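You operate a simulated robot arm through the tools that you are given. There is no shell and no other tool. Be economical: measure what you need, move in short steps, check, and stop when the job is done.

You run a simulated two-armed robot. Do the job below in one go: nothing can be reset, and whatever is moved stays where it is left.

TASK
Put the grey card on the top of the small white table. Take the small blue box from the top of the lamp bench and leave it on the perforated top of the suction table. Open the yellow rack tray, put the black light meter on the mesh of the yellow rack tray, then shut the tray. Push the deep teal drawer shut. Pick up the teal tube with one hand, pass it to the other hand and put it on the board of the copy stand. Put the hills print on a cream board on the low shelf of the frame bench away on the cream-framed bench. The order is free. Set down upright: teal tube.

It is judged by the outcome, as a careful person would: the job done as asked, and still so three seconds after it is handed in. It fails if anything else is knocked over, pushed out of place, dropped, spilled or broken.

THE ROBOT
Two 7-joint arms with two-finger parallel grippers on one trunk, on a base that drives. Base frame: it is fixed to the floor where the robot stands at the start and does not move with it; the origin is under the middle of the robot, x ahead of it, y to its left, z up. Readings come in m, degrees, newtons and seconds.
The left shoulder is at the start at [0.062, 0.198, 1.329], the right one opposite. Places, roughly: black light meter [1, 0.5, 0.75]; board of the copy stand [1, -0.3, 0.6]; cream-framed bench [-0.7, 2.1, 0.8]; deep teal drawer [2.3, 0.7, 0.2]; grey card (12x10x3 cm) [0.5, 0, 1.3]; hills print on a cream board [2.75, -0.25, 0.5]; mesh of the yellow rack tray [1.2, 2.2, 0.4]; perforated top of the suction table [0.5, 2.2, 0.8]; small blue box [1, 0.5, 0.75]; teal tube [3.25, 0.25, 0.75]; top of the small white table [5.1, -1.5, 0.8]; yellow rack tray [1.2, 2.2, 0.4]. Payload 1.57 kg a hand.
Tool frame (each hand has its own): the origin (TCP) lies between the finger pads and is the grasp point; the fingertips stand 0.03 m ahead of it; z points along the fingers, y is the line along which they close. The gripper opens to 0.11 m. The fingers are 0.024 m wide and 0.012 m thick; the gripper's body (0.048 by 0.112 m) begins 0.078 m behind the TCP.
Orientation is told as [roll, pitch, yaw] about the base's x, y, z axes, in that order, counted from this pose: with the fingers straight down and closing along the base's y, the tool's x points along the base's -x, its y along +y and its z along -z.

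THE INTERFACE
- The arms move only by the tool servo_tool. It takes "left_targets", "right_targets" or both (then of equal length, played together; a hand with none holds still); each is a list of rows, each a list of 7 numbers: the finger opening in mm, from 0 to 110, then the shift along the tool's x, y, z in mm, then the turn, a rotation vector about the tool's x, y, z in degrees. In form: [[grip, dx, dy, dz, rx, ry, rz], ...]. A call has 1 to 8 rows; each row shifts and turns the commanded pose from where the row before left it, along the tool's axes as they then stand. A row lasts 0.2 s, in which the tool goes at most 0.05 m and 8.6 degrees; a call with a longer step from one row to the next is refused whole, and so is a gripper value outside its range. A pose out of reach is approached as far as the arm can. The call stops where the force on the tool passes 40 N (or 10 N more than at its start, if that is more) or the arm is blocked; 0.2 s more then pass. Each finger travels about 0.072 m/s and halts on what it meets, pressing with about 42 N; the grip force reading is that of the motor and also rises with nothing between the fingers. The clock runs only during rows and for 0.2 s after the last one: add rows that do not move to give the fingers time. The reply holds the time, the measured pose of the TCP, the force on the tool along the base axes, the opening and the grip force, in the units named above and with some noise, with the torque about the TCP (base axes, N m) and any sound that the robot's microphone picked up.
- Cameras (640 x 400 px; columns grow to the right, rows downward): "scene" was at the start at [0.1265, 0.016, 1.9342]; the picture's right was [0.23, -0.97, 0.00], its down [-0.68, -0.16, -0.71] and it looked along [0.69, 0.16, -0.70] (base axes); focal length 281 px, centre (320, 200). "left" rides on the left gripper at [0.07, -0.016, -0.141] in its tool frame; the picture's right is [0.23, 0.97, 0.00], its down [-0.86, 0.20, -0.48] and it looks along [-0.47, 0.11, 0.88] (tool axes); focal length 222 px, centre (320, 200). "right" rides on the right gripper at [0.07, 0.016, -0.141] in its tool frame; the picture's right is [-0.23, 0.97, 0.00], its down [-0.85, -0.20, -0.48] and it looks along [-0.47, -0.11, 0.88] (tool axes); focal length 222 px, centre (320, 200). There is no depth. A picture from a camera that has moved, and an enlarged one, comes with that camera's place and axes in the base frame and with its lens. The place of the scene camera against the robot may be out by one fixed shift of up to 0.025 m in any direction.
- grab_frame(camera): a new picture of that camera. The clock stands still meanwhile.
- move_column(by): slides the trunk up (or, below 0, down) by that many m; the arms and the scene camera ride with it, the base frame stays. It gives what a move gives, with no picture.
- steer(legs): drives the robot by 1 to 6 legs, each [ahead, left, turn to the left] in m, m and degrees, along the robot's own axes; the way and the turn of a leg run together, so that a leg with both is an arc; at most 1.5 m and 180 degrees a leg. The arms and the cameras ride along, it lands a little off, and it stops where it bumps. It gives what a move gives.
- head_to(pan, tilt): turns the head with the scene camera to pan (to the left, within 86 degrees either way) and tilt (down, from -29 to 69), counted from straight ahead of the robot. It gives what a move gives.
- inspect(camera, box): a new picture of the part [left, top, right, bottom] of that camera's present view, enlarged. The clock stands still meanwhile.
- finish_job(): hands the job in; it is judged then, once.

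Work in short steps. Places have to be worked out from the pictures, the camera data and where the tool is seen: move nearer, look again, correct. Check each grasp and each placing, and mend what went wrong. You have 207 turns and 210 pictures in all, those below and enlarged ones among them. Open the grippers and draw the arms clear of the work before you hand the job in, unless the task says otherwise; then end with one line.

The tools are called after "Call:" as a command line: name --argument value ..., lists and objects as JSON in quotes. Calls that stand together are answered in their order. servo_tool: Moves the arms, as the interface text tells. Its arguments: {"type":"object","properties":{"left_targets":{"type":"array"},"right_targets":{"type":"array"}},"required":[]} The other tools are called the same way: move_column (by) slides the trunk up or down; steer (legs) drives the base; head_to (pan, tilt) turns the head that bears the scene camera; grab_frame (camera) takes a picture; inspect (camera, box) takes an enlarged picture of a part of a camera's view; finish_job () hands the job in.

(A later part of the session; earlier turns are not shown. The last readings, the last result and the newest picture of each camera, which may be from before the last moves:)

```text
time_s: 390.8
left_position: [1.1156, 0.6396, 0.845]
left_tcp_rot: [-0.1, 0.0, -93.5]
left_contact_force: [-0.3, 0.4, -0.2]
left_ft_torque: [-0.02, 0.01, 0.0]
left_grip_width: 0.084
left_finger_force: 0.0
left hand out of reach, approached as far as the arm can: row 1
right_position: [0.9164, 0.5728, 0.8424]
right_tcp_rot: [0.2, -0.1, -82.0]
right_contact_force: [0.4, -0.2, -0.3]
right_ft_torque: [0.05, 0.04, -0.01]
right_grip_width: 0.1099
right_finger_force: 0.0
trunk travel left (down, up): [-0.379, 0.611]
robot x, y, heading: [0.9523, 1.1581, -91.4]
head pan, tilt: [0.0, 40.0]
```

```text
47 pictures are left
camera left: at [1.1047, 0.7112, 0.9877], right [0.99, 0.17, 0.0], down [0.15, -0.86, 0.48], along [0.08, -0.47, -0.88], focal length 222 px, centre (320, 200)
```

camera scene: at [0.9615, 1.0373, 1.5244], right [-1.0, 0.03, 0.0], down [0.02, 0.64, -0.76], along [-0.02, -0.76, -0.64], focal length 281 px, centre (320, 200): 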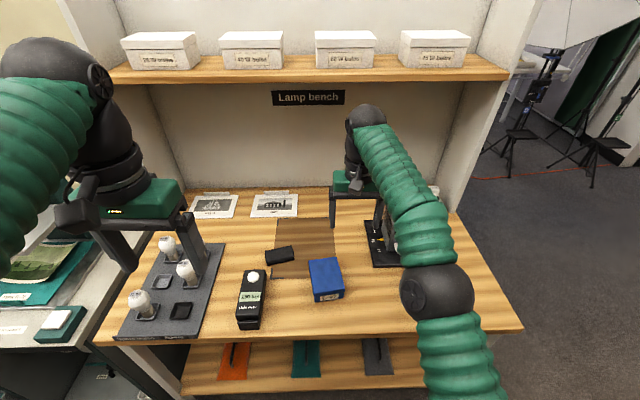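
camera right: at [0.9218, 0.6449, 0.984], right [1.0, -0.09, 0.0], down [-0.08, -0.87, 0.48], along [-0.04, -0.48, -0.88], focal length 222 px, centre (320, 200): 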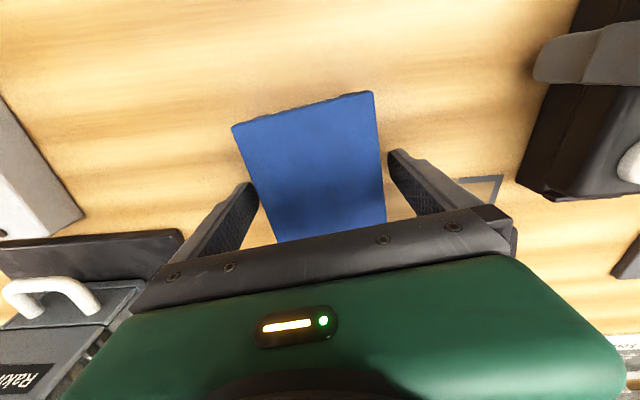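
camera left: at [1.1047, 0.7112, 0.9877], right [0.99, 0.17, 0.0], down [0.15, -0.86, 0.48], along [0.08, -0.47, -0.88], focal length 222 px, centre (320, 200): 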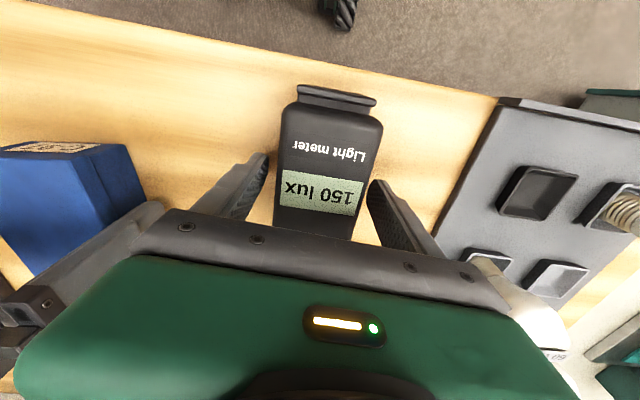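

Both objects are between the fingers. Close both hands.

Call:
servo_tool --left_targets '[[72, 0, 0, 5, 0, 0, 0], [60, 0, 0, 0, 0, 0, 0], [48, 0, 0, 0, 0, 0, 0], [40, 0, 0, 0, 0, 0, 0], [40, 0, 0, 0, 0, 0, 0]]' --right_targets '[[110, 0, -3, 4, 0, 0, 0], [98, 0, 0, 0, 0, 0, 0], [85, 0, 0, 0, 0, 0, 0], [72, 0, 0, 0, 0, 0, 0], [72, 0, 0, 0, 0, 0, 0]]'

Call:
move_column --by 0.2

Call:
grab_frame --camera "scene"

```text
time_s: 392.0
left_position: [1.1144, 0.6384, 0.8419]
left_tcp_rot: [-0.1, -0.2, -93.4]
left_contact_force: [-0.6, 0.3, -0.1]
left_ft_torque: [-0.03, -0.05, -0.06]
left_grip_width: 0.0627
left_finger_force: 42.4
right_position: [0.9124, 0.5729, 0.8394]
right_tcp_rot: [0.2, 0.0, -82.0]
right_contact_force: [0.1, 0.1, 1.1]
right_ft_torque: [-0.07, 0.08, -0.02]
right_grip_width: 0.0848
right_finger_force: 42.3
trunk travel left (down, up): [-0.379, 0.611]
robot x, y, heading: [0.9545, 1.1567, -91.9]
head pan, tilt: [0.0, 40.0]
```

```text
time_s: 394.2
left_position: [1.1155, 0.6381, 1.0413]
left_tcp_rot: [-0.2, -0.1, -93.5]
left_contact_force: [-0.1, 0.5, -1.7]
left_ft_torque: [0.02, 0.0, 0.01]
left_grip_width: 0.0627
left_finger_force: 42.5
right_position: [0.9136, 0.5723, 1.0386]
right_tcp_rot: [0.2, 0.0, -82.1]
right_contact_force: [0.0, -0.2, -2.2]
right_ft_torque: [0.04, 0.01, -0.04]
right_grip_width: 0.0845
right_finger_force: 41.8
trunk travel left (down, up): [-0.579, 0.411]
robot x, y, heading: [0.9518, 1.1582, -91.9]
head pan, tilt: [0.0, 40.0]
```

```text
46 pictures are left
camera scene: at [0.9633, 1.0355, 1.5943], right [-1.0, 0.03, 0.0], down [0.02, 0.65, -0.76], along [-0.02, -0.76, -0.65], focal length 281 px, centre (320, 200)
```

scene: 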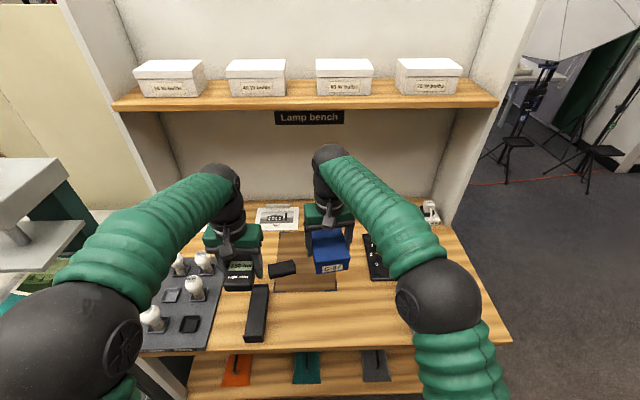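

Both are lifted. Turn around to face the suction table and rack.

Call:
steer --legs '[[0, 0, 178], [0, 0.45, 0]]'

Call:
grab_frame --camera "scene"

```text
time_s: 404.3
left_position: [0.3454, 1.6977, 1.042]
left_tcp_rot: [0.1, 0.0, 86.3]
left_contact_force: [0.3, -0.7, -2.2]
left_ft_torque: [-0.02, 0.02, -0.01]
left_grip_width: 0.0617
left_finger_force: 41.9
right_position: [0.5496, 1.7636, 1.0382]
right_tcp_rot: [0.5, 0.0, 97.6]
right_contact_force: [0.3, -0.3, -2.4]
right_ft_torque: [0.03, 0.06, -0.01]
right_grip_width: 0.0849
right_finger_force: 42.5
trunk travel left (down, up): [-0.579, 0.411]
robot x, y, heading: [0.4983, 1.1765, 88.2]
head pan, tilt: [0.0, 40.0]
```

```text
45 pictures are left
camera scene: at [0.5279, 1.2926, 1.5943], right [1.0, -0.04, -0.01], down [-0.03, -0.64, -0.76], along [0.02, 0.76, -0.65], focal length 281 px, centre (320, 200)
```

scene: 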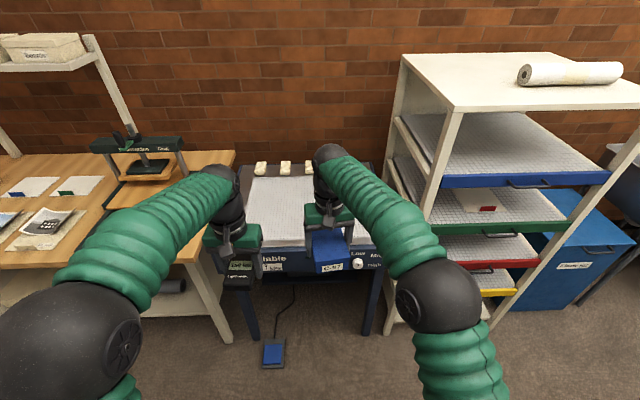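

The perforated top spans about x 0.28–0.70, y 1.96–2.38. Drive ahead 0.3 m and lower the right hand with the box.

Call:
steer --legs '[[0.3, 0.01, 1.0]]'

Call:
servo_tool --right_targets '[[72, 0, 0, 40, 0, 0, 0], [72, 0, 0, 40, 0, 0, 0], [72, 0, 0, 40, 0, 0, 0], [72, 0, 0, 30, 0, 0, 0], [72, 0, 0, 0, 0, 0, 0]]'

Call:
grab_frame --camera "scene"

Call:
grab_frame --camera "right"

```text
time_s: 406.3
left_position: [0.3306, 1.99, 1.0419]
left_tcp_rot: [-0.3, -0.3, 87.1]
left_contact_force: [0.1, 0.7, -1.0]
left_ft_torque: [-0.08, -0.01, 0.02]
left_grip_width: 0.0615
left_finger_force: 41.6
right_position: [0.5311, 2.0588, 1.04]
right_tcp_rot: [0.1, -0.2, 98.6]
right_contact_force: [0.6, 0.0, -2.0]
right_ft_torque: [0.0, -0.01, 0.0]
right_grip_width: 0.0848
right_finger_force: 42.6
trunk travel left (down, up): [-0.579, 0.411]
robot x, y, heading: [0.499, 1.4749, 88.8]
head pan, tilt: [0.0, 40.0]
```

```text
time_s: 407.5
left_position: [0.3302, 1.9892, 1.0426]
left_tcp_rot: [-0.2, -0.4, 87.3]
left_contact_force: [-0.3, -0.1, -1.8]
left_ft_torque: [-0.03, 0.02, 0.01]
left_grip_width: 0.0616
left_finger_force: 41.7
right_position: [0.5314, 2.0578, 0.8909]
right_tcp_rot: [0.3, -0.1, 98.5]
right_contact_force: [-1.0, -0.1, -2.7]
right_ft_torque: [0.02, -0.01, 0.0]
right_grip_width: 0.0848
right_finger_force: 42.0
trunk travel left (down, up): [-0.579, 0.411]
robot x, y, heading: [0.4982, 1.4754, 88.4]
head pan, tilt: [0.0, 40.0]
```

```text
44 pictures are left
camera scene: at [0.5146, 1.5896, 1.5943], right [1.0, -0.02, 0.0], down [-0.01, -0.65, -0.76], along [0.02, 0.76, -0.65], focal length 281 px, centre (320, 200)
```

scene: 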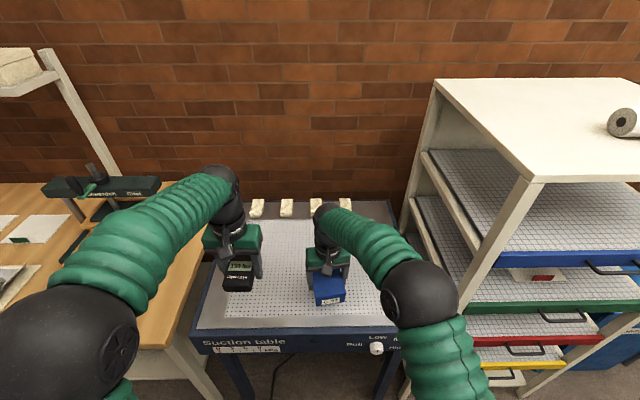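

```text
43 pictures are left
camera right: at [0.5261, 1.9869, 1.0309], right [-1.0, 0.08, 0.0], down [0.07, 0.87, 0.48], along [0.03, 0.48, -0.88], focal length 222 px, centre (320, 200)
```

right: 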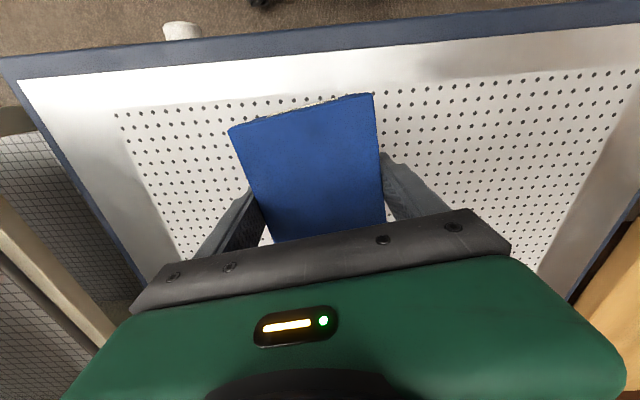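

The box hangs over the perforated area. Lower in steps to contact.

Call:
servo_tool --right_targets '[[72, 0, 0, 20, 0, 0, 0], [72, 0, 0, 12, 0, 0, 0], [72, 0, 0, 6, 0, 0, 0], [72, 0, 0, 5, 0, 0, 0], [72, 0, 0, 5, 0, 0, 0], [72, 0, 0, 5, 0, 0, 0], [72, 0, 0, 5, 0, 0, 0], [72, 0, 0, 0, 0, 0, 0]]'

```text
time_s: 409.5
left_position: [0.331, 1.9866, 1.0425]
left_tcp_rot: [-0.2, -0.2, 87.4]
left_contact_force: [0.9, -0.3, -2.4]
left_ft_torque: [-0.05, -0.01, 0.02]
left_grip_width: 0.0617
left_finger_force: 41.9
right_position: [0.5308, 2.0619, 0.8377]
right_tcp_rot: [0.2, -0.9, 98.6]
right_contact_force: [1.5, -3.2, 19.2]
right_ft_torque: [-0.88, -0.58, -0.11]
right_grip_width: 0.0845
right_finger_force: 42.2
trunk travel left (down, up): [-0.579, 0.411]
robot x, y, heading: [0.4992, 1.4752, 88.8]
head pan, tilt: [0.0, 40.0]
stopped in row 8 (right hand): the force on the tool passed its limit at 41 N (the readings are from after the stop); the commanded pose is now the measured one
```

Contact. Ease 1 mm up, open, and raise.

Call:
servo_tool --right_targets '[[72, 0, 0, -2, 0, 0, 0], [90, 0, 0, 0, 0, 0, 0], [100, 0, 0, 0, 0, 0, 0], [110, 0, 0, 0, 0, 0, 0], [110, 0, 0, -30, 0, 0, 0], [110, 0, 0, -45, 0, 0, 0], [110, 0, 0, -45, 0, 0, 0], [110, 0, 0, -45, 0, 0, 0]]'

Call:
grab_frame --camera "right"

```text
time_s: 411.3
left_position: [0.3307, 1.9877, 1.0431]
left_tcp_rot: [-0.2, -0.4, 87.2]
left_contact_force: [-0.7, -0.1, -2.1]
left_ft_torque: [-0.01, 0.02, -0.02]
left_grip_width: 0.0617
left_finger_force: 42.3
right_position: [0.5324, 2.0568, 1.0034]
right_tcp_rot: [0.1, -0.8, 98.6]
right_contact_force: [1.0, 0.4, -0.2]
right_ft_torque: [0.01, -0.03, 0.01]
right_grip_width: 0.1098
right_finger_force: 0.0
trunk travel left (down, up): [-0.579, 0.411]
robot x, y, heading: [0.4981, 1.471, 89.2]
head pan, tilt: [0.0, 40.0]
```

```text
42 pictures are left
camera right: at [0.5272, 1.9851, 1.1433], right [-1.0, 0.08, 0.01], down [0.07, 0.87, 0.49], along [0.03, 0.49, -0.87], focal length 222 px, centre (320, 200)
```

right: 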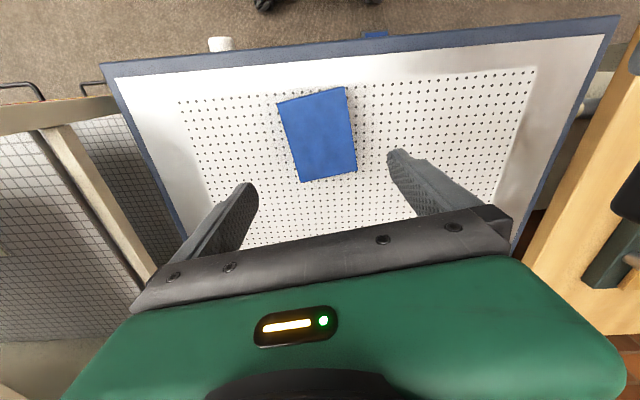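

Box placed. Back up, move right in front of the rack, lower the trunk and look at the yellow tray.

Call:
steer --legs '[[-0.3, 0, 0], [0, -0.6, 0.5]]'

Call:
move_column --by -0.35

Call:
head_to --pan 0 --tilt 35

Call:
grab_frame --camera "scene"

```text
time_s: 416.3
left_position: [0.9058, 1.6751, 1.0419]
left_tcp_rot: [-0.5, -0.2, 88.1]
left_contact_force: [-1.1, -0.2, -1.9]
left_ft_torque: [-0.02, -0.03, -0.02]
left_grip_width: 0.0617
left_finger_force: 41.5
right_position: [1.1075, 1.7487, 1.0024]
right_tcp_rot: [0.0, -0.7, 99.5]
right_contact_force: [0.0, 0.6, 1.5]
right_ft_torque: [0.01, -0.02, -0.01]
right_grip_width: 0.1097
right_finger_force: 0.1
trunk travel left (down, up): [-0.579, 0.411]
robot x, y, heading: [1.0923, 1.1619, 89.7]
head pan, tilt: [0.0, 40.0]
```

```text
time_s: 419.7
left_position: [0.9094, 1.6724, 0.6942]
left_tcp_rot: [-0.2, -0.4, 88.2]
left_contact_force: [0.1, -0.9, -1.7]
left_ft_torque: [-0.02, 0.07, 0.01]
left_grip_width: 0.0616
left_finger_force: 42.3
right_position: [1.111, 1.748, 0.6536]
right_tcp_rot: [0.2, -0.8, 99.5]
right_contact_force: [1.0, -0.3, 0.8]
right_ft_torque: [-0.02, -0.01, -0.01]
right_grip_width: 0.1102
right_finger_force: 0.0
trunk travel left (down, up): [-0.229, 0.761]
robot x, y, heading: [1.0819, 1.1633, 89.5]
head pan, tilt: [0.0, 40.0]
```

```text
time_s: 420.4
left_position: [0.9089, 1.6734, 0.6932]
left_tcp_rot: [-0.2, -0.4, 88.1]
left_contact_force: [0.7, -0.4, -2.0]
left_ft_torque: [-0.02, -0.03, 0.0]
left_grip_width: 0.0616
left_finger_force: 42.1
right_position: [1.1103, 1.7478, 0.6536]
right_tcp_rot: [0.2, -0.8, 99.5]
right_contact_force: [0.5, 0.1, -0.7]
right_ft_torque: [0.01, 0.01, 0.0]
right_grip_width: 0.1096
right_finger_force: 0.0
trunk travel left (down, up): [-0.229, 0.761]
robot x, y, heading: [1.0851, 1.1649, 89.6]
head pan, tilt: [0.0, 35.0]
```

```text
41 pictures are left
camera scene: at [1.0998, 1.2809, 1.2519], right [1.0, -0.01, 0.0], down [0.0, -0.58, -0.82], along [0.01, 0.82, -0.58], focal length 281 px, centre (320, 200)
```

scene: 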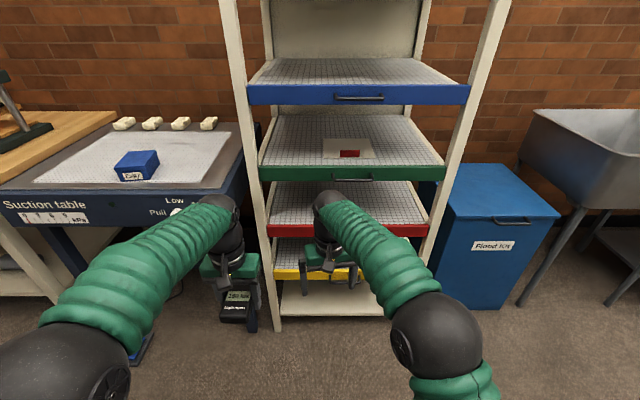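

The yellow tray front is near [1.2, 1.98, 0.41]. Enlarge its handle.

Call:
inspect --camera "scene" --box '[260, 215, 440, 325]'

Call:
grab_frame --camera "right"

```text
3.56 times, centred on (350, 270) of scene
camera zoom: at [1.0998, 1.2809, 1.2519], right [1.0, -0.01, 0.0], down [0.0, -0.58, -0.82], along [0.01, 0.82, -0.58], focal length 1000 px, centre (213, -49)
```

zoom: 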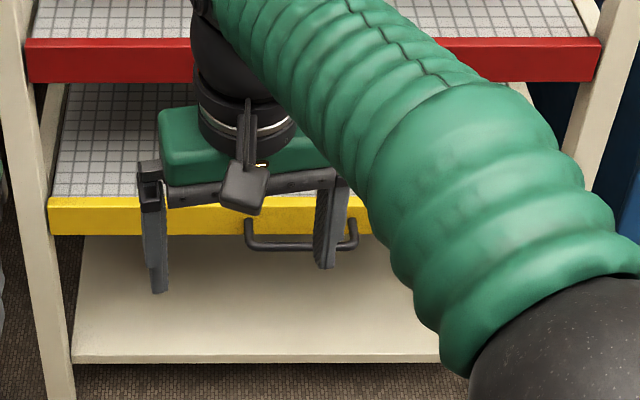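

```text
39 pictures are left
camera right: at [1.1063, 1.6739, 0.793], right [-1.0, 0.06, 0.01], down [0.06, 0.87, 0.49], along [0.03, 0.49, -0.87], focal length 222 px, centre (320, 200)
```

right: 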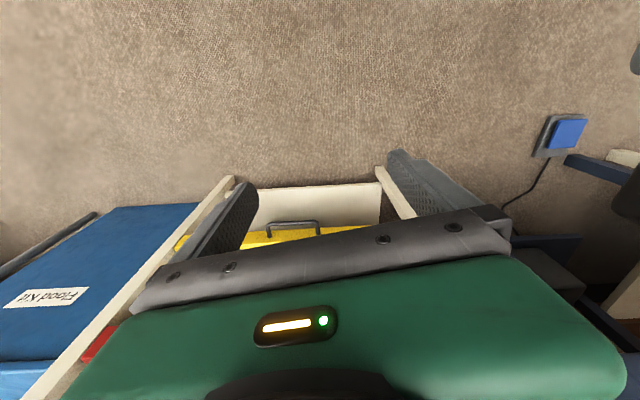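

The handle is a horizontal U-bar at about [1.18, 1.94, 0.41]. I'll turn the right hand to point forward with its fingers closing vertically, to pinch the bar from the front.

Call:
servo_tool --right_targets '[[60, 0, 0, 0, 0, 0, 5], [60, 0, 0, 0, 0, 0, 5], [60, 0, 0, -10, 0, -8.5, 0], [60, 0, 0, -10, 0, -8.5, 0], [60, 0, 0, -10, 0, -8.5, 0], [60, 0, 0, -10, 0, -8.5, 0], [60, 0, 0, -10, 0, -8.5, 0], [60, 0, 0, -10, 0, -8.5, 0]]'

Call:
servo_tool --right_targets '[[60, 0, 0, 0, 0, -8.5, 0], [60, 0, 0, 0, 0, -8.5, 0], [60, 0, 0, 0, 0, 0, 8.5], [60, 0, 0, 0, 0, 0, 8.5], [60, 0, 0, 0, 0, 0, 8.5], [60, 0, 0, 0, 0, 0, 8.5], [60, 0, 0, 0, 0, 0, 8.5], [60, 0, 0, 0, 0, 0, 8.5]]'

Call:
servo_tool --right_targets '[[60, 0, 0, 0, 0, 0, 8.5], [60, 0, 0, 0, 0, 0, 8.5], [60, 0, 0, 0, 0, 0, 8.5], [60, 0, 0, 0, 0, 0, 8.5], [60, 0, 0, 0, 0, 0, 5], [60, 0, 0, 0, 0, 0, 0]]'

Call:
grab_frame --camera "right"

```text
time_s: 422.1
left_position: [0.9111, 1.6722, 0.6984]
left_tcp_rot: [0.0, -0.6, 88.1]
left_contact_force: [0.8, -0.1, -1.8]
left_ft_torque: [-0.03, 0.02, 0.01]
left_grip_width: 0.0619
left_finger_force: 42.4
right_position: [1.2674, 1.7556, 0.7011]
right_tcp_rot: [0.0, -45.5, 73.0]
right_contact_force: [0.8, -0.1, 0.4]
right_ft_torque: [0.0, -0.02, 0.0]
right_grip_width: 0.06
right_finger_force: 0.0
trunk travel left (down, up): [-0.229, 0.761]
robot x, y, heading: [1.0852, 1.159, 89.6]
head pan, tilt: [0.0, 35.0]
stopped in row 8 (right hand): the arm was blocked; the commanded pose is now the measured one
```

```text
time_s: 422.6
left_position: [0.9118, 1.6712, 0.6971]
left_tcp_rot: [0.0, -0.5, 88.1]
left_contact_force: [-0.2, 0.4, -1.0]
left_ft_torque: [-0.04, 0.06, 0.03]
left_grip_width: 0.0616
left_finger_force: 42.0
right_position: [1.432, 1.7354, 0.703]
right_tcp_rot: [-1.1, -54.6, 55.6]
right_contact_force: [-0.1, -0.3, -0.8]
right_ft_torque: [-0.01, 0.05, 0.01]
right_grip_width: 0.0601
right_finger_force: 0.0
trunk travel left (down, up): [-0.229, 0.761]
robot x, y, heading: [1.0857, 1.1615, 89.9]
head pan, tilt: [0.0, 35.0]
stopped in row 2 (right hand): the arm was blocked; the commanded pose is now the measured one
```

```text
time_s: 424.0
left_position: [0.9089, 1.6721, 0.6943]
left_tcp_rot: [-0.2, -0.5, 88.2]
left_contact_force: [0.5, 0.9, -1.7]
left_ft_torque: [-0.04, 0.0, -0.01]
left_grip_width: 0.0617
left_finger_force: 42.0
right_position: [1.4207, 1.7376, 0.7027]
right_tcp_rot: [41.4, -39.9, 1.3]
right_contact_force: [-0.3, 1.6, 0.3]
right_ft_torque: [-0.01, -0.02, -0.01]
right_grip_width: 0.06
right_finger_force: 0.0
trunk travel left (down, up): [-0.229, 0.761]
robot x, y, heading: [1.0834, 1.165, 89.5]
head pan, tilt: [0.0, 35.0]
```

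```text
38 pictures are left
camera right: at [1.2941, 1.6541, 0.7481], right [-0.25, 0.73, 0.64], down [0.52, -0.45, 0.72], along [0.81, 0.52, -0.26], focal length 222 px, centre (320, 200)
```

right: 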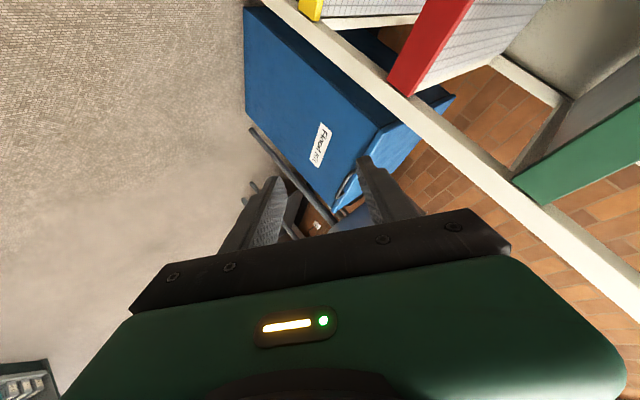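

The hand swung aside; only a 47° rotation remains to the wanted pose (pointing forward, closing vertically). Apply it.

Call:
servo_tool --right_targets '[[60, 0, 0, 0, -4.23, 3.68, 5.64], [60, 0, 0, 0, -4.23, 3.68, 5.64], [60, 0, 0, 0, -4.23, 3.68, 5.64], [60, 0, 0, 0, -4.23, 3.68, 5.64], [60, 0, 0, 0, -4.23, 3.68, 5.64], [60, 0, 0, 0, -4.23, 3.68, 5.64], [60, 0, 0, 0, 0, 0, 0]]'

Call:
grab_frame --camera "scene"

```text
time_s: 425.6
left_position: [0.9096, 1.6718, 0.6939]
left_tcp_rot: [-0.3, -0.5, 88.2]
left_contact_force: [-1.4, -0.4, -2.1]
left_ft_torque: [-0.05, 0.0, 0.05]
left_grip_width: 0.0616
left_finger_force: 42.1
right_position: [1.4155, 1.7338, 0.6607]
right_tcp_rot: [48.9, -21.8, 0.8]
right_contact_force: [0.2, 0.2, 0.0]
right_ft_torque: [0.02, 0.02, -0.03]
right_grip_width: 0.0598
right_finger_force: 0.0
right hand out of reach, approached as far as the arm can: row 1, 2, 3, 4, 5, 6
trunk travel left (down, up): [-0.229, 0.761]
robot x, y, heading: [1.0873, 1.1628, 89.8]
head pan, tilt: [0.0, 35.0]
```

```text
37 pictures are left
camera scene: at [1.1, 1.2805, 1.252], right [1.0, -0.01, 0.0], down [0.0, -0.58, -0.82], along [0.01, 0.82, -0.58], focal length 281 px, centre (320, 200)
```

scene: 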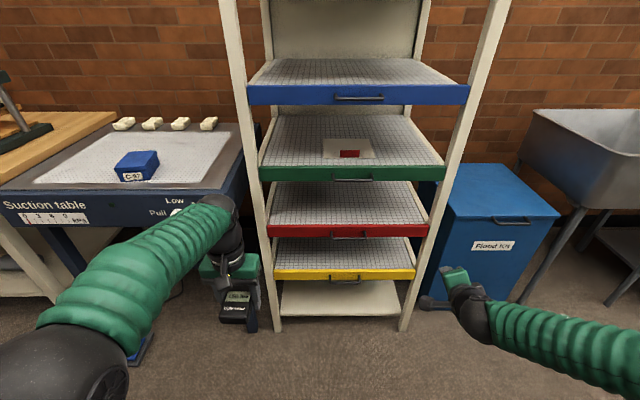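

The handle is at about [1.185, 1.94, 0.413]. The present hand tilt (pointing down-forward, closing up-forward) can pinch the bar; shift the base so the hand is just short of it.

Call:
move_column --by -0.19

Call:
steer --legs '[[0.1, 0.25, 0]]'

Call:
grab_frame --camera "scene"

Call:
grab_frame --camera "right"

```text
time_s: 427.6
left_position: [0.9101, 1.6725, 0.5056]
left_tcp_rot: [-0.1, -0.5, 88.1]
left_contact_force: [-0.8, -0.3, -1.9]
left_ft_torque: [0.0, -0.01, -0.02]
left_grip_width: 0.0615
left_finger_force: 41.4
right_position: [1.4171, 1.7342, 0.47]
right_tcp_rot: [48.9, -21.7, 0.9]
right_contact_force: [-0.2, 0.0, 0.9]
right_ft_torque: [0.04, -0.01, -0.02]
right_grip_width: 0.0602
right_finger_force: 0.1
trunk travel left (down, up): [-0.039, 0.951]
robot x, y, heading: [1.0856, 1.1615, 89.8]
head pan, tilt: [0.0, 35.0]
```

```text
time_s: 429.6
left_position: [0.6639, 1.7742, 0.5049]
left_tcp_rot: [-0.1, -0.4, 87.8]
left_contact_force: [-0.4, 0.3, -1.0]
left_ft_torque: [-0.03, 0.03, 0.0]
left_grip_width: 0.0616
left_finger_force: 42.4
right_position: [1.17, 1.8348, 0.4695]
right_tcp_rot: [48.9, -21.7, 0.6]
right_contact_force: [0.4, 0.3, -0.3]
right_ft_torque: [0.01, 0.01, 0.02]
right_grip_width: 0.06
right_finger_force: 0.1
trunk travel left (down, up): [-0.039, 0.951]
robot x, y, heading: [0.8363, 1.2644, 89.5]
head pan, tilt: [0.0, 35.0]
```

```text
36 pictures are left
camera scene: at [0.8531, 1.3827, 1.062], right [1.0, -0.01, 0.0], down [-0.01, -0.58, -0.82], along [0.01, 0.82, -0.58], focal length 281 px, centre (320, 200)
```

scene: 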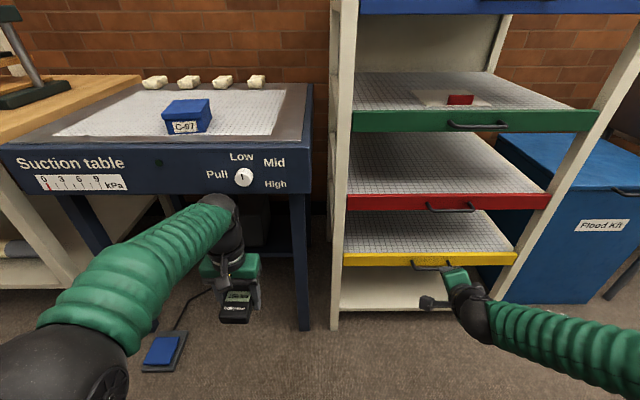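

```text
35 pictures are left
camera right: at [1.0675, 1.7386, 0.5411], right [-0.07, 0.64, 0.77], down [0.74, -0.48, 0.47], along [0.67, 0.6, -0.44], focal length 222 px, centre (320, 200)
```

right: 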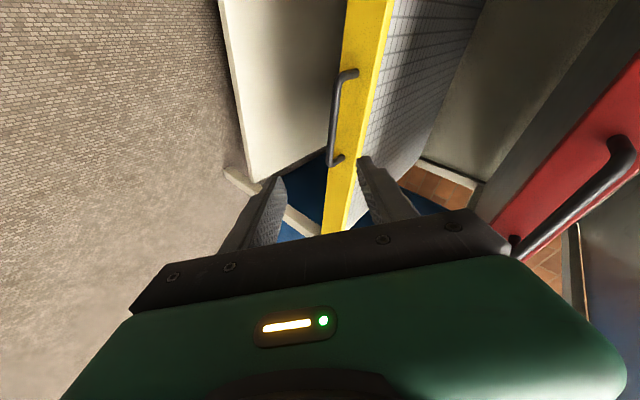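

Handle: x 1.12–1.216, z≈0.407. Move in along the finger direction with a 34 mm opening.

Call:
servo_tool --right_targets '[[34, 25, 26, 0, 0, 0, 0], [34, 0, 0, 30, 0, 0, 0], [34, 0, 0, 30, 0, 0, 0], [34, 0, 0, 25, 0, 0, 0], [34, 0, 0, 0, 0, 0, 0]]'

Call:
grab_frame --camera "right"

```text
time_s: 430.8
left_position: [0.6628, 1.7748, 0.5043]
left_tcp_rot: [-0.1, -0.4, 87.9]
left_contact_force: [0.8, -0.8, -2.2]
left_ft_torque: [-0.05, 0.05, -0.02]
left_grip_width: 0.0616
left_finger_force: 41.9
right_position: [1.1589, 1.9154, 0.4271]
right_tcp_rot: [49.0, -21.9, 0.6]
right_contact_force: [0.6, -1.1, 0.1]
right_ft_torque: [-0.05, -0.02, 0.02]
right_grip_width: 0.0342
right_finger_force: 0.0
trunk travel left (down, up): [-0.039, 0.951]
robot x, y, heading: [0.8351, 1.2652, 89.3]
head pan, tilt: [0.0, 35.0]
```

```text
34 pictures are left
camera right: at [1.0557, 1.8192, 0.4983], right [-0.07, 0.64, 0.77], down [0.74, -0.48, 0.47], along [0.67, 0.6, -0.44], focal length 222 px, centre (320, 200)
```

right: 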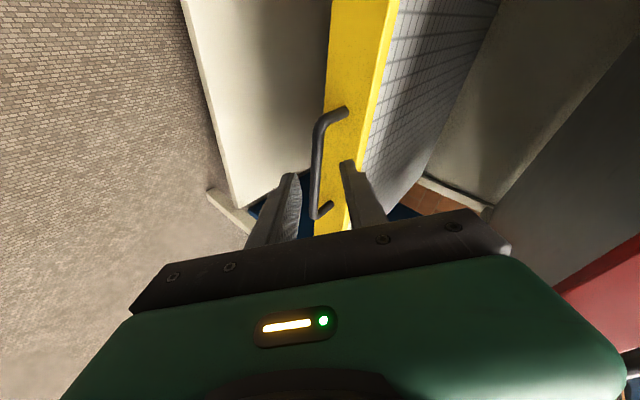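

The bar is between the fingers. Advance 10 mm and close.

Call:
servo_tool --right_targets '[[34, 0, 0, 10, 0, 0, 0], [24, 0, 0, 0, 0, 0, 0], [12, 0, 0, 0, 0, 0, 0], [2, 0, 0, 0, 0, 0, 0], [0, 0, 0, 0, 0, 0, 0], [0, 0, 0, 0, 0, 0, 0]]'

Call:
grab_frame --camera "right"

```text
time_s: 432.1
left_position: [0.6639, 1.7754, 0.5058]
left_tcp_rot: [-0.1, -0.5, 87.9]
left_contact_force: [-0.2, 0.1, -1.7]
left_ft_torque: [-0.04, 0.01, 0.0]
left_grip_width: 0.0618
left_finger_force: 41.7
right_position: [1.1614, 1.9228, 0.4223]
right_tcp_rot: [48.9, -21.8, 0.6]
right_contact_force: [0.3, 0.1, -0.5]
right_ft_torque: [-0.03, 0.01, 0.02]
right_grip_width: 0.0
right_finger_force: 21.2
trunk travel left (down, up): [-0.039, 0.951]
robot x, y, heading: [0.8388, 1.2649, 89.4]
head pan, tilt: [0.0, 35.0]
```

```text
33 pictures are left
camera right: at [1.0588, 1.8265, 0.493], right [-0.07, 0.64, 0.77], down [0.74, -0.48, 0.47], along [0.67, 0.6, -0.44], focal length 222 px, centre (320, 200)
```

right: 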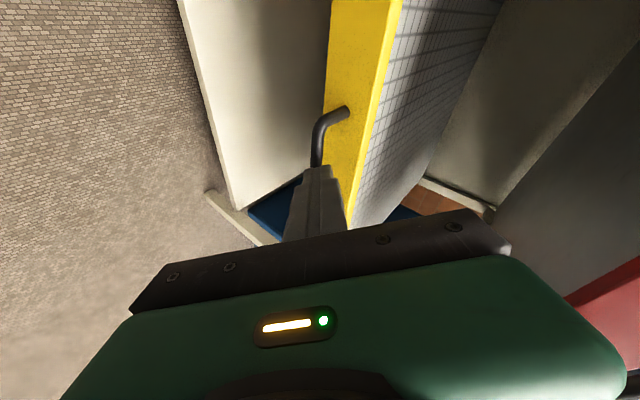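

Closed on nothing — the bar is still a bit further. Open, advance 16 mm, and close again.

Call:
servo_tool --right_targets '[[15, 0, 0, 0, 0, 0, 0], [30, 0, 0, 0, 0, 0, 0], [34, 0, 0, 8, 0, 0, 0], [34, 0, 0, 8, 0, 0, 0], [22, 0, 0, 0, 0, 0, 0], [10, 0, 0, 0, 0, 0, 0], [0, 0, 0, 0, 0, 0, 0], [0, 0, 0, 0, 0, 0, 0]]'

Call:
inspect --camera "right" --box '[220, 60, 420, 240]'

```text
time_s: 433.9
left_position: [0.6643, 1.7756, 0.5052]
left_tcp_rot: [-0.1, -0.4, 87.9]
left_contact_force: [0.3, 0.4, -1.3]
left_ft_torque: [-0.01, -0.02, 0.02]
left_grip_width: 0.0617
left_finger_force: 42.4
right_position: [1.1677, 1.9345, 0.4081]
right_tcp_rot: [48.6, -21.4, 0.5]
right_contact_force: [-1.2, -28.2, -14.7]
right_ft_torque: [-0.72, 0.54, -0.99]
right_grip_width: 0.0174
right_finger_force: 31.7
trunk travel left (down, up): [-0.039, 0.951]
robot x, y, heading: [0.8389, 1.2631, 89.3]
head pan, tilt: [0.0, 35.0]
```

```text
2.22 times, centred on (320, 150) of right
camera zoom: at [1.0639, 1.8376, 0.481], right [-0.06, 0.64, 0.76], down [0.74, -0.48, 0.47], along [0.67, 0.59, -0.44], focal length 494 px, centre (320, 311)
```

zoom: 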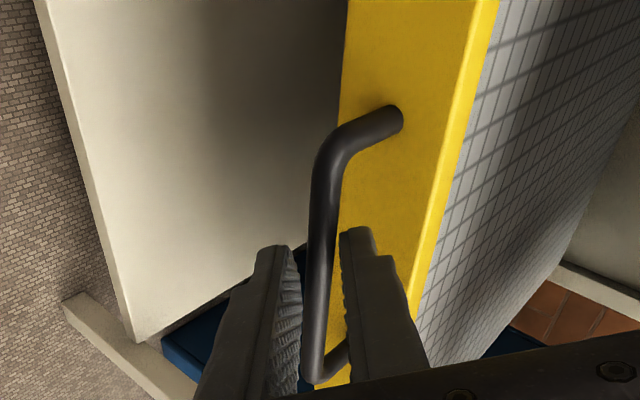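

The bar is now clamped between the fingers. Pull: drive straight back 0.28 m.

Call:
steer --legs '[[-0.27, 0, 0]]'

Call:
grab_frame --camera "scene"

```text
time_s: 435.9
left_position: [0.6604, 1.5005, 0.506]
left_tcp_rot: [-0.1, -0.4, 88.1]
left_contact_force: [-0.3, 0.3, -1.4]
left_ft_torque: [-0.05, -0.04, -0.01]
left_grip_width: 0.0616
left_finger_force: 42.0
right_position: [1.1652, 1.6602, 0.4094]
right_tcp_rot: [48.7, -21.8, 0.4]
right_contact_force: [19.6, -0.3, -21.5]
right_ft_torque: [-0.38, 0.45, -1.07]
right_grip_width: 0.0173
right_finger_force: 32.1
trunk travel left (down, up): [-0.039, 0.951]
robot x, y, heading: [0.8347, 0.9917, 89.6]
head pan, tilt: [0.0, 35.0]
```

```text
31 pictures are left
camera scene: at [0.8543, 1.1126, 1.0614], right [1.0, -0.01, -0.01], down [-0.01, -0.58, -0.82], along [0.0, 0.82, -0.58], focal length 281 px, centre (320, 200)
```

scene: 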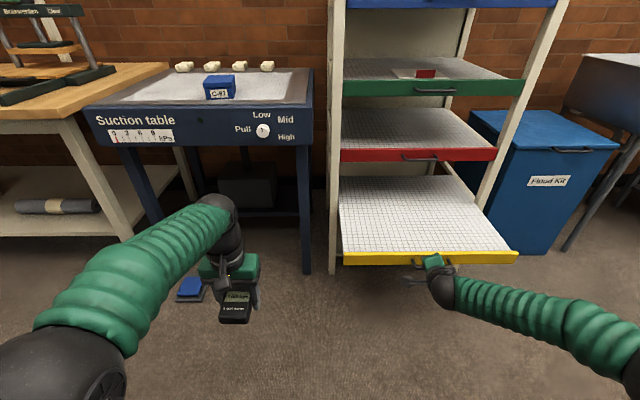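

The tray is out. Release the handle, retreat and raise the right hand.

Call:
servo_tool --right_targets '[[34, 0, 0, 0, 0, 0, 0], [40, 0, 0, 0, 0, 0, 0], [40, 0, 0, -40, 0, 0, 0], [40, 0, 0, -40, 0, 0, 0], [40, 0, 25, -40, 0, 0, 0], [40, 0, 25, -40, 0, 0, 0], [40, 0, 25, -30, 0, 0, 0]]'

Call:
move_column --by 0.25

Call:
steer --legs '[[0.0, -0.24, 0], [0.27, 0, 0]]'

Call:
grab_frame --camera "scene"

```text
time_s: 437.5
left_position: [0.658, 1.4989, 0.5063]
left_tcp_rot: [-0.3, -0.5, 88.1]
left_contact_force: [0.8, -0.1, -1.3]
left_ft_torque: [-0.01, -0.01, 0.0]
left_grip_width: 0.0615
left_finger_force: 42.2
right_position: [1.0956, 1.5673, 0.5839]
right_tcp_rot: [49.0, -22.2, 0.4]
right_contact_force: [0.5, -0.2, -0.4]
right_ft_torque: [-0.02, -0.01, -0.02]
right_grip_width: 0.0399
right_finger_force: 0.1
trunk travel left (down, up): [-0.039, 0.951]
robot x, y, heading: [0.8351, 0.9924, 89.4]
head pan, tilt: [0.0, 35.0]
```

```text
time_s: 440.1
left_position: [0.6582, 1.4995, 0.7567]
left_tcp_rot: [-0.4, -0.7, 88.0]
left_contact_force: [0.1, 0.6, -1.8]
left_ft_torque: [-0.04, 0.0, 0.0]
left_grip_width: 0.0615
left_finger_force: 41.7
right_position: [1.0959, 1.5666, 0.8315]
right_tcp_rot: [48.9, -22.2, 0.3]
right_contact_force: [-0.2, -0.1, 0.0]
right_ft_torque: [-0.03, 0.0, 0.01]
right_grip_width: 0.04
right_finger_force: 0.1
trunk travel left (down, up): [-0.289, 0.701]
robot x, y, heading: [0.835, 0.9867, 89.4]
head pan, tilt: [0.0, 35.0]
```

```text
time_s: 443.3
left_position: [0.8945, 1.7663, 0.7559]
left_tcp_rot: [-0.2, -0.7, 88.2]
left_contact_force: [0.5, 1.1, -1.3]
left_ft_torque: [-0.01, 0.02, 0.0]
left_grip_width: 0.0614
left_finger_force: 42.4
right_position: [1.3326, 1.8366, 0.8309]
right_tcp_rot: [49.0, -22.0, 0.6]
right_contact_force: [0.0, 0.9, -0.3]
right_ft_torque: [-0.02, -0.02, -0.03]
right_grip_width: 0.0401
right_finger_force: 0.1
trunk travel left (down, up): [-0.289, 0.701]
robot x, y, heading: [1.0723, 1.256, 89.8]
head pan, tilt: [0.0, 35.0]
```

```text
30 pictures are left
camera scene: at [1.0872, 1.3777, 1.3119], right [1.0, -0.01, 0.0], down [0.0, -0.58, -0.82], along [0.0, 0.82, -0.58], focal length 281 px, centre (320, 200)
```

scene: 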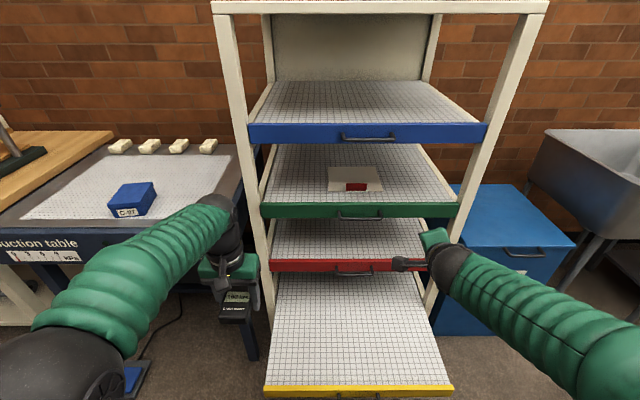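

Mesh is exposed (x≈0.93–1.42, y 1.70–1.98). Bring the meter over it at about [1.03, 1.80] and lower.

Call:
servo_tool --left_targets '[[40, -10, -45, 0, 0, 0, 0], [40, -10, -45, 0, 0, 0, 0], [40, -12, -45, 0, 0, 0, 0], [40, 0, 0, 0, 0, 0, 0]]'

Call:
move_column --by -0.22

Call:
grab_frame --camera "scene"

Call:
grab_frame --camera "left"

```text
time_s: 444.3
left_position: [1.0302, 1.7918, 0.7586]
left_tcp_rot: [-0.3, -0.7, 88.2]
left_contact_force: [1.0, -0.4, -2.0]
left_ft_torque: [0.0, 0.0, 0.01]
left_grip_width: 0.0617
left_finger_force: 42.1
right_position: [1.3317, 1.8351, 0.8336]
right_tcp_rot: [49.1, -22.2, 0.5]
right_contact_force: [0.1, -0.3, 0.5]
right_ft_torque: [-0.03, -0.01, -0.02]
right_grip_width: 0.0397
right_finger_force: 0.0
trunk travel left (down, up): [-0.289, 0.701]
robot x, y, heading: [1.0717, 1.257, 89.8]
head pan, tilt: [0.0, 35.0]
```

```text
time_s: 446.7
left_position: [1.0297, 1.7911, 0.5389]
left_tcp_rot: [-0.3, -0.7, 88.1]
left_contact_force: [0.1, 0.1, -2.0]
left_ft_torque: [-0.03, 0.02, 0.03]
left_grip_width: 0.0615
left_finger_force: 41.7
right_position: [1.332, 1.8345, 0.6138]
right_tcp_rot: [49.1, -22.1, 0.5]
right_contact_force: [-0.2, 0.7, 1.0]
right_ft_torque: [0.0, -0.01, 0.01]
right_grip_width: 0.0403
right_finger_force: 0.1
trunk travel left (down, up): [-0.069, 0.921]
robot x, y, heading: [1.0687, 1.2558, 89.8]
head pan, tilt: [0.0, 35.0]
```

```text
29 pictures are left
camera scene: at [1.0867, 1.3761, 1.092], right [1.0, -0.01, 0.0], down [0.0, -0.58, -0.82], along [0.0, 0.82, -0.58], focal length 281 px, centre (320, 200)
```

scene: 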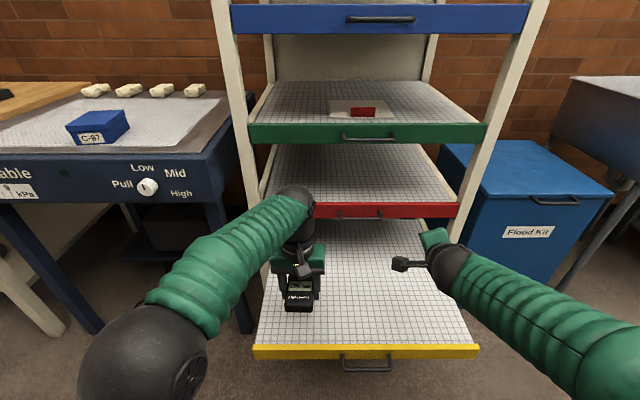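

```text
28 pictures are left
camera left: at [1.0441, 1.7208, 0.6797], right [-0.98, -0.2, -0.01], down [-0.17, 0.85, 0.49], along [-0.09, 0.48, -0.87], focal length 222 px, centre (320, 200)
```

left: 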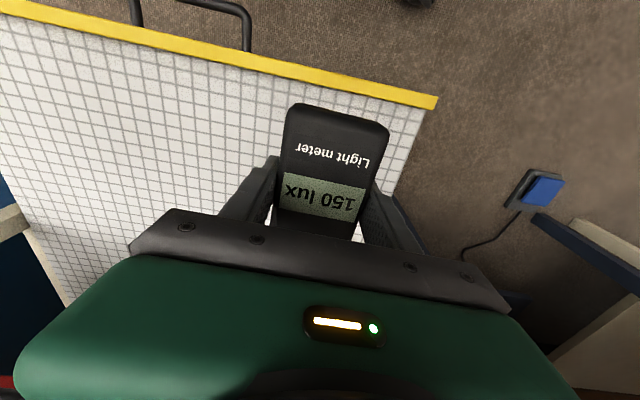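

Over the mesh. Lower to contact.

Call:
servo_tool --left_targets '[[40, 0, -10, 35, 0, 0, 0], [40, 0, 0, 22, 0, 0, 0], [40, 0, 0, 8, 0, 0, 0], [40, 0, 0, 5, 0, 0, 0], [40, 0, 0, 5, 0, 0, 0], [40, 0, 0, 5, 0, 0, 0], [40, 0, 0, 5, 0, 0, 0], [40, 0, 0, 0, 0, 0, 0]]'

```text
time_s: 448.5
left_position: [1.0399, 1.7937, 0.4538]
left_tcp_rot: [-0.2, -0.7, 88.2]
left_contact_force: [-0.1, 0.9, -2.5]
left_ft_torque: [-0.05, 0.02, -0.02]
left_grip_width: 0.0617
left_finger_force: 41.9
right_position: [1.3321, 1.8359, 0.6113]
right_tcp_rot: [49.1, -22.0, 0.5]
right_contact_force: [-0.3, -0.7, 0.4]
right_ft_torque: [0.06, 0.01, -0.01]
right_grip_width: 0.0397
right_finger_force: 0.1
trunk travel left (down, up): [-0.069, 0.921]
robot x, y, heading: [1.0705, 1.2617, 89.8]
head pan, tilt: [0.0, 35.0]
```

No contact yet; continue.

Call:
servo_tool --left_targets '[[40, 0, 0, 5, 0, 0, 0], [40, 0, 0, 5, 0, 0, 0], [40, 0, 0, 5, 0, 0, 0], [40, 0, 0, 5, 0, 0, 0], [40, 0, 0, 4, 0, 0, 0], [40, 0, 0, 4, 0, 0, 0], [40, 0, 0, 4, 0, 0, 0], [40, 0, 0, 0, 0, 0, 0]]'

```text
time_s: 450.0
left_position: [1.0399, 1.7975, 0.4298]
left_tcp_rot: [-0.3, -1.8, 88.2]
left_contact_force: [-0.3, 0.6, 23.7]
left_ft_torque: [-0.27, 0.92, -0.05]
left_grip_width: 0.0616
left_finger_force: 41.5
right_position: [1.3339, 1.8342, 0.6148]
right_tcp_rot: [49.2, -21.9, 0.4]
right_contact_force: [-0.2, 0.1, 0.0]
right_ft_torque: [-0.02, 0.03, 0.01]
right_grip_width: 0.04
right_finger_force: 0.2
trunk travel left (down, up): [-0.069, 0.921]
robot x, y, heading: [1.0754, 1.2566, 89.7]
head pan, tilt: [0.0, 35.0]
stopped in row 7 (left hand): the force on the tool passed its limit at 46 N (the readings are from after the stop); the commanded pose is now the measured one
```

Contact with the mesh. Ease up, open, and raise the left hand.

Call:
servo_tool --left_targets '[[40, 0, 0, -2, 0, 0, 0], [66, 0, 0, 0, 0, 0, 0], [76, 0, 0, 0, 0, 0, 0], [86, 0, 0, 0, 0, 0, 0], [86, 0, 0, -30, 0, 0, 0], [86, 0, 0, -45, 0, 0, 0], [86, 0, 0, -45, 0, 0, 0], [86, 0, 0, -45, 0, 0, 0]]'

Call:
grab_frame --camera "left"

```text
time_s: 451.8
left_position: [1.0388, 1.7932, 0.5953]
left_tcp_rot: [-0.2, -1.2, 88.2]
left_contact_force: [-0.3, 0.4, 0.3]
left_ft_torque: [0.02, 0.01, -0.01]
left_grip_width: 0.086
left_finger_force: 0.1
right_position: [1.3319, 1.8342, 0.6135]
right_tcp_rot: [49.1, -22.1, 0.5]
right_contact_force: [-0.5, 0.1, 0.5]
right_ft_torque: [0.01, 0.03, -0.03]
right_grip_width: 0.04
right_finger_force: 0.1
trunk travel left (down, up): [-0.069, 0.921]
robot x, y, heading: [1.0708, 1.2594, 89.7]
head pan, tilt: [0.0, 35.0]
```

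```text
27 pictures are left
camera left: at [1.0526, 1.7207, 0.7354], right [-0.98, -0.2, -0.01], down [-0.17, 0.85, 0.5], along [-0.09, 0.49, -0.87], focal length 222 px, centre (320, 200)
```

left: 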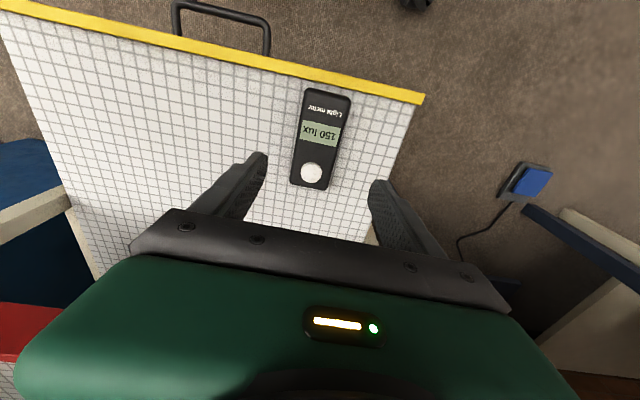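

The meter lies on the mesh. Now back off and bring the right hand (closed) low in front of the tray to push it shut.

Call:
steer --legs '[[-0.27, 0.05, 0]]'

Call:
servo_tool --right_targets '[[20, 15.3, -28.9, 25.2, 0, 0, 0], [0, 15.3, -28.9, 25.2, 0, 0, 0], [0, 15.3, -28.9, 25.2, 0, 0, 0], [0, 15.3, -28.9, 25.2, 0, 0, 0], [0, 0, 0, 0, 0, 0, 0]]'

Call:
grab_frame --camera "scene"

```text
time_s: 453.8
left_position: [0.9901, 1.525, 0.5948]
left_tcp_rot: [-0.3, -1.4, 87.7]
left_contact_force: [0.5, 0.2, 0.0]
left_ft_torque: [0.02, 0.03, -0.01]
left_grip_width: 0.086
left_finger_force: 0.0
right_position: [1.2841, 1.564, 0.6128]
right_tcp_rot: [49.2, -22.0, 0.0]
right_contact_force: [-0.6, 0.2, 0.3]
right_ft_torque: [0.0, 0.01, 0.01]
right_grip_width: 0.0399
right_finger_force: 0.0
trunk travel left (down, up): [-0.069, 0.921]
robot x, y, heading: [1.0188, 0.9926, 89.4]
head pan, tilt: [0.0, 35.0]
```

```text
time_s: 455.0
left_position: [0.9888, 1.5252, 0.5945]
left_tcp_rot: [-0.4, -1.4, 87.6]
left_contact_force: [-0.2, -0.3, 1.1]
left_ft_torque: [0.01, 0.0, -0.03]
left_grip_width: 0.0857
left_finger_force: 0.1
right_position: [1.2825, 1.5639, 0.4499]
right_tcp_rot: [49.3, -22.1, 0.0]
right_contact_force: [-0.4, -0.3, 0.4]
right_ft_torque: [0.02, -0.02, -0.03]
right_grip_width: 0.0003
right_finger_force: 21.3
trunk travel left (down, up): [-0.069, 0.921]
robot x, y, heading: [1.0176, 0.992, 89.3]
head pan, tilt: [0.0, 35.0]
```

```text
26 pictures are left
camera scene: at [1.0342, 1.1078, 1.092], right [1.0, -0.01, 0.0], down [-0.01, -0.58, -0.82], along [0.01, 0.82, -0.58], focal length 281 px, centre (320, 200)
```

scene: 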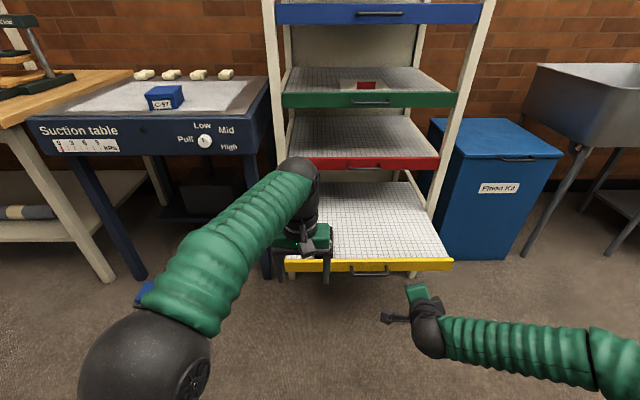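

Pull the left hand back, lower 3 cm, then drive forward to push the tray front.

Call:
servo_tool --left_targets '[[86, 40, 0, -20, 0, 0, 0], [86, 40, 0, -20, 0, 0, 0], [86, 30, 0, -20, 0, 0, 0]]'

Call:
move_column --by -0.035

Call:
steer --legs '[[0.385, 0, 0]]'

Call:
grab_frame --camera "scene"

```text
time_s: 455.8
left_position: [0.986, 1.4118, 0.6524]
left_tcp_rot: [-0.4, -1.4, 87.7]
left_contact_force: [-0.3, 0.8, -0.3]
left_ft_torque: [-0.02, -0.01, 0.02]
left_grip_width: 0.0861
left_finger_force: 0.1
right_position: [1.2825, 1.5629, 0.4493]
right_tcp_rot: [49.2, -22.0, 0.0]
right_contact_force: [0.4, -0.2, 0.1]
right_ft_torque: [-0.02, 0.0, 0.0]
right_grip_width: 0.0
right_finger_force: 20.9
trunk travel left (down, up): [-0.069, 0.921]
robot x, y, heading: [1.0132, 0.9896, 89.4]
head pan, tilt: [0.0, 35.0]
```

```text
time_s: 456.6
left_position: [0.9844, 1.4118, 0.6178]
left_tcp_rot: [-0.2, -1.4, 87.7]
left_contact_force: [-0.1, 0.2, 0.3]
left_ft_torque: [0.0, -0.03, -0.01]
left_grip_width: 0.0859
left_finger_force: 0.1
right_position: [1.2826, 1.5643, 0.4127]
right_tcp_rot: [49.3, -22.0, 0.0]
right_contact_force: [-0.1, -1.3, 0.6]
right_ft_torque: [-0.02, 0.02, 0.01]
right_grip_width: 0.0001
right_finger_force: 20.8
trunk travel left (down, up): [-0.034, 0.956]
robot x, y, heading: [1.0201, 0.9896, 89.2]
head pan, tilt: [0.0, 35.0]
```

```text
time_s: 459.0
left_position: [0.9902, 1.8027, 0.6171]
left_tcp_rot: [-0.4, -1.4, 87.7]
left_contact_force: [0.0, 0.4, -1.0]
left_ft_torque: [-0.01, 0.0, -0.01]
left_grip_width: 0.0861
left_finger_force: 0.0
right_position: [1.288, 1.9531, 0.4148]
right_tcp_rot: [49.2, -22.0, 0.1]
right_contact_force: [-0.5, -0.8, 0.0]
right_ft_torque: [-0.01, 0.0, 0.01]
right_grip_width: 0.0
right_finger_force: 21.2
trunk travel left (down, up): [-0.034, 0.956]
robot x, y, heading: [1.0227, 1.3814, 89.2]
head pan, tilt: [0.0, 35.0]
```

```text
25 pictures are left
camera scene: at [1.0396, 1.4978, 1.057], right [1.0, -0.01, 0.0], down [-0.01, -0.58, -0.82], along [0.01, 0.82, -0.58], focal length 281 px, centre (320, 200)
```

scene: 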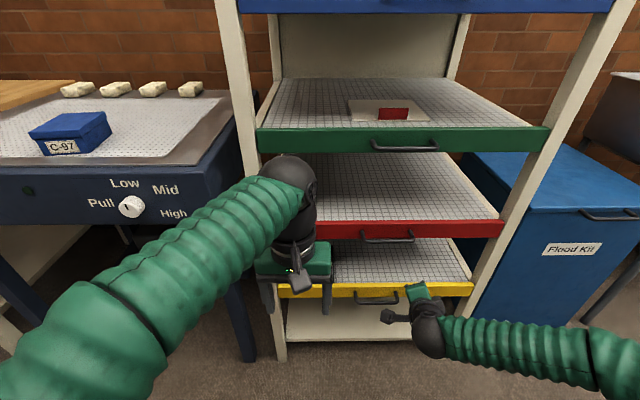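

Nearly shut. Push a little more and check contact force.

Call:
steer --legs '[[0.02, 0, 0]]'

Call:
inspect --camera "scene" --box '[230, 200, 520, 360]'

```text
time_s: 459.8
left_position: [0.9896, 1.8072, 0.618]
left_tcp_rot: [-0.2, -1.6, 87.6]
left_contact_force: [-0.2, -0.6, -0.8]
left_ft_torque: [-0.01, 0.02, 0.0]
left_grip_width: 0.0861
left_finger_force: 0.0
right_position: [1.2878, 1.9563, 0.4154]
right_tcp_rot: [49.2, -22.4, 0.0]
right_contact_force: [0.3, -16.7, 14.5]
right_ft_torque: [0.23, -0.07, -0.05]
right_grip_width: 0.0
right_finger_force: 21.7
trunk travel left (down, up): [-0.034, 0.956]
robot x, y, heading: [1.0234, 1.3887, 89.1]
head pan, tilt: [0.0, 35.0]
stopped in leg 1: the force on the tool passed its limit at 74 N (the readings are from after the stop); the commanded pose is now the measured one
```

```text
2.21 times, centred on (375, 280) of scene
camera zoom: at [1.039, 1.5021, 1.0575], right [1.0, -0.01, 0.0], down [-0.01, -0.57, -0.82], along [0.01, 0.82, -0.57], focal length 620 px, centre (199, 23)
```

zoom: 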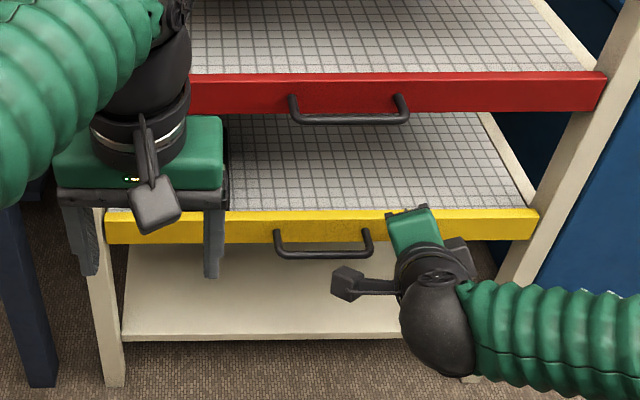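

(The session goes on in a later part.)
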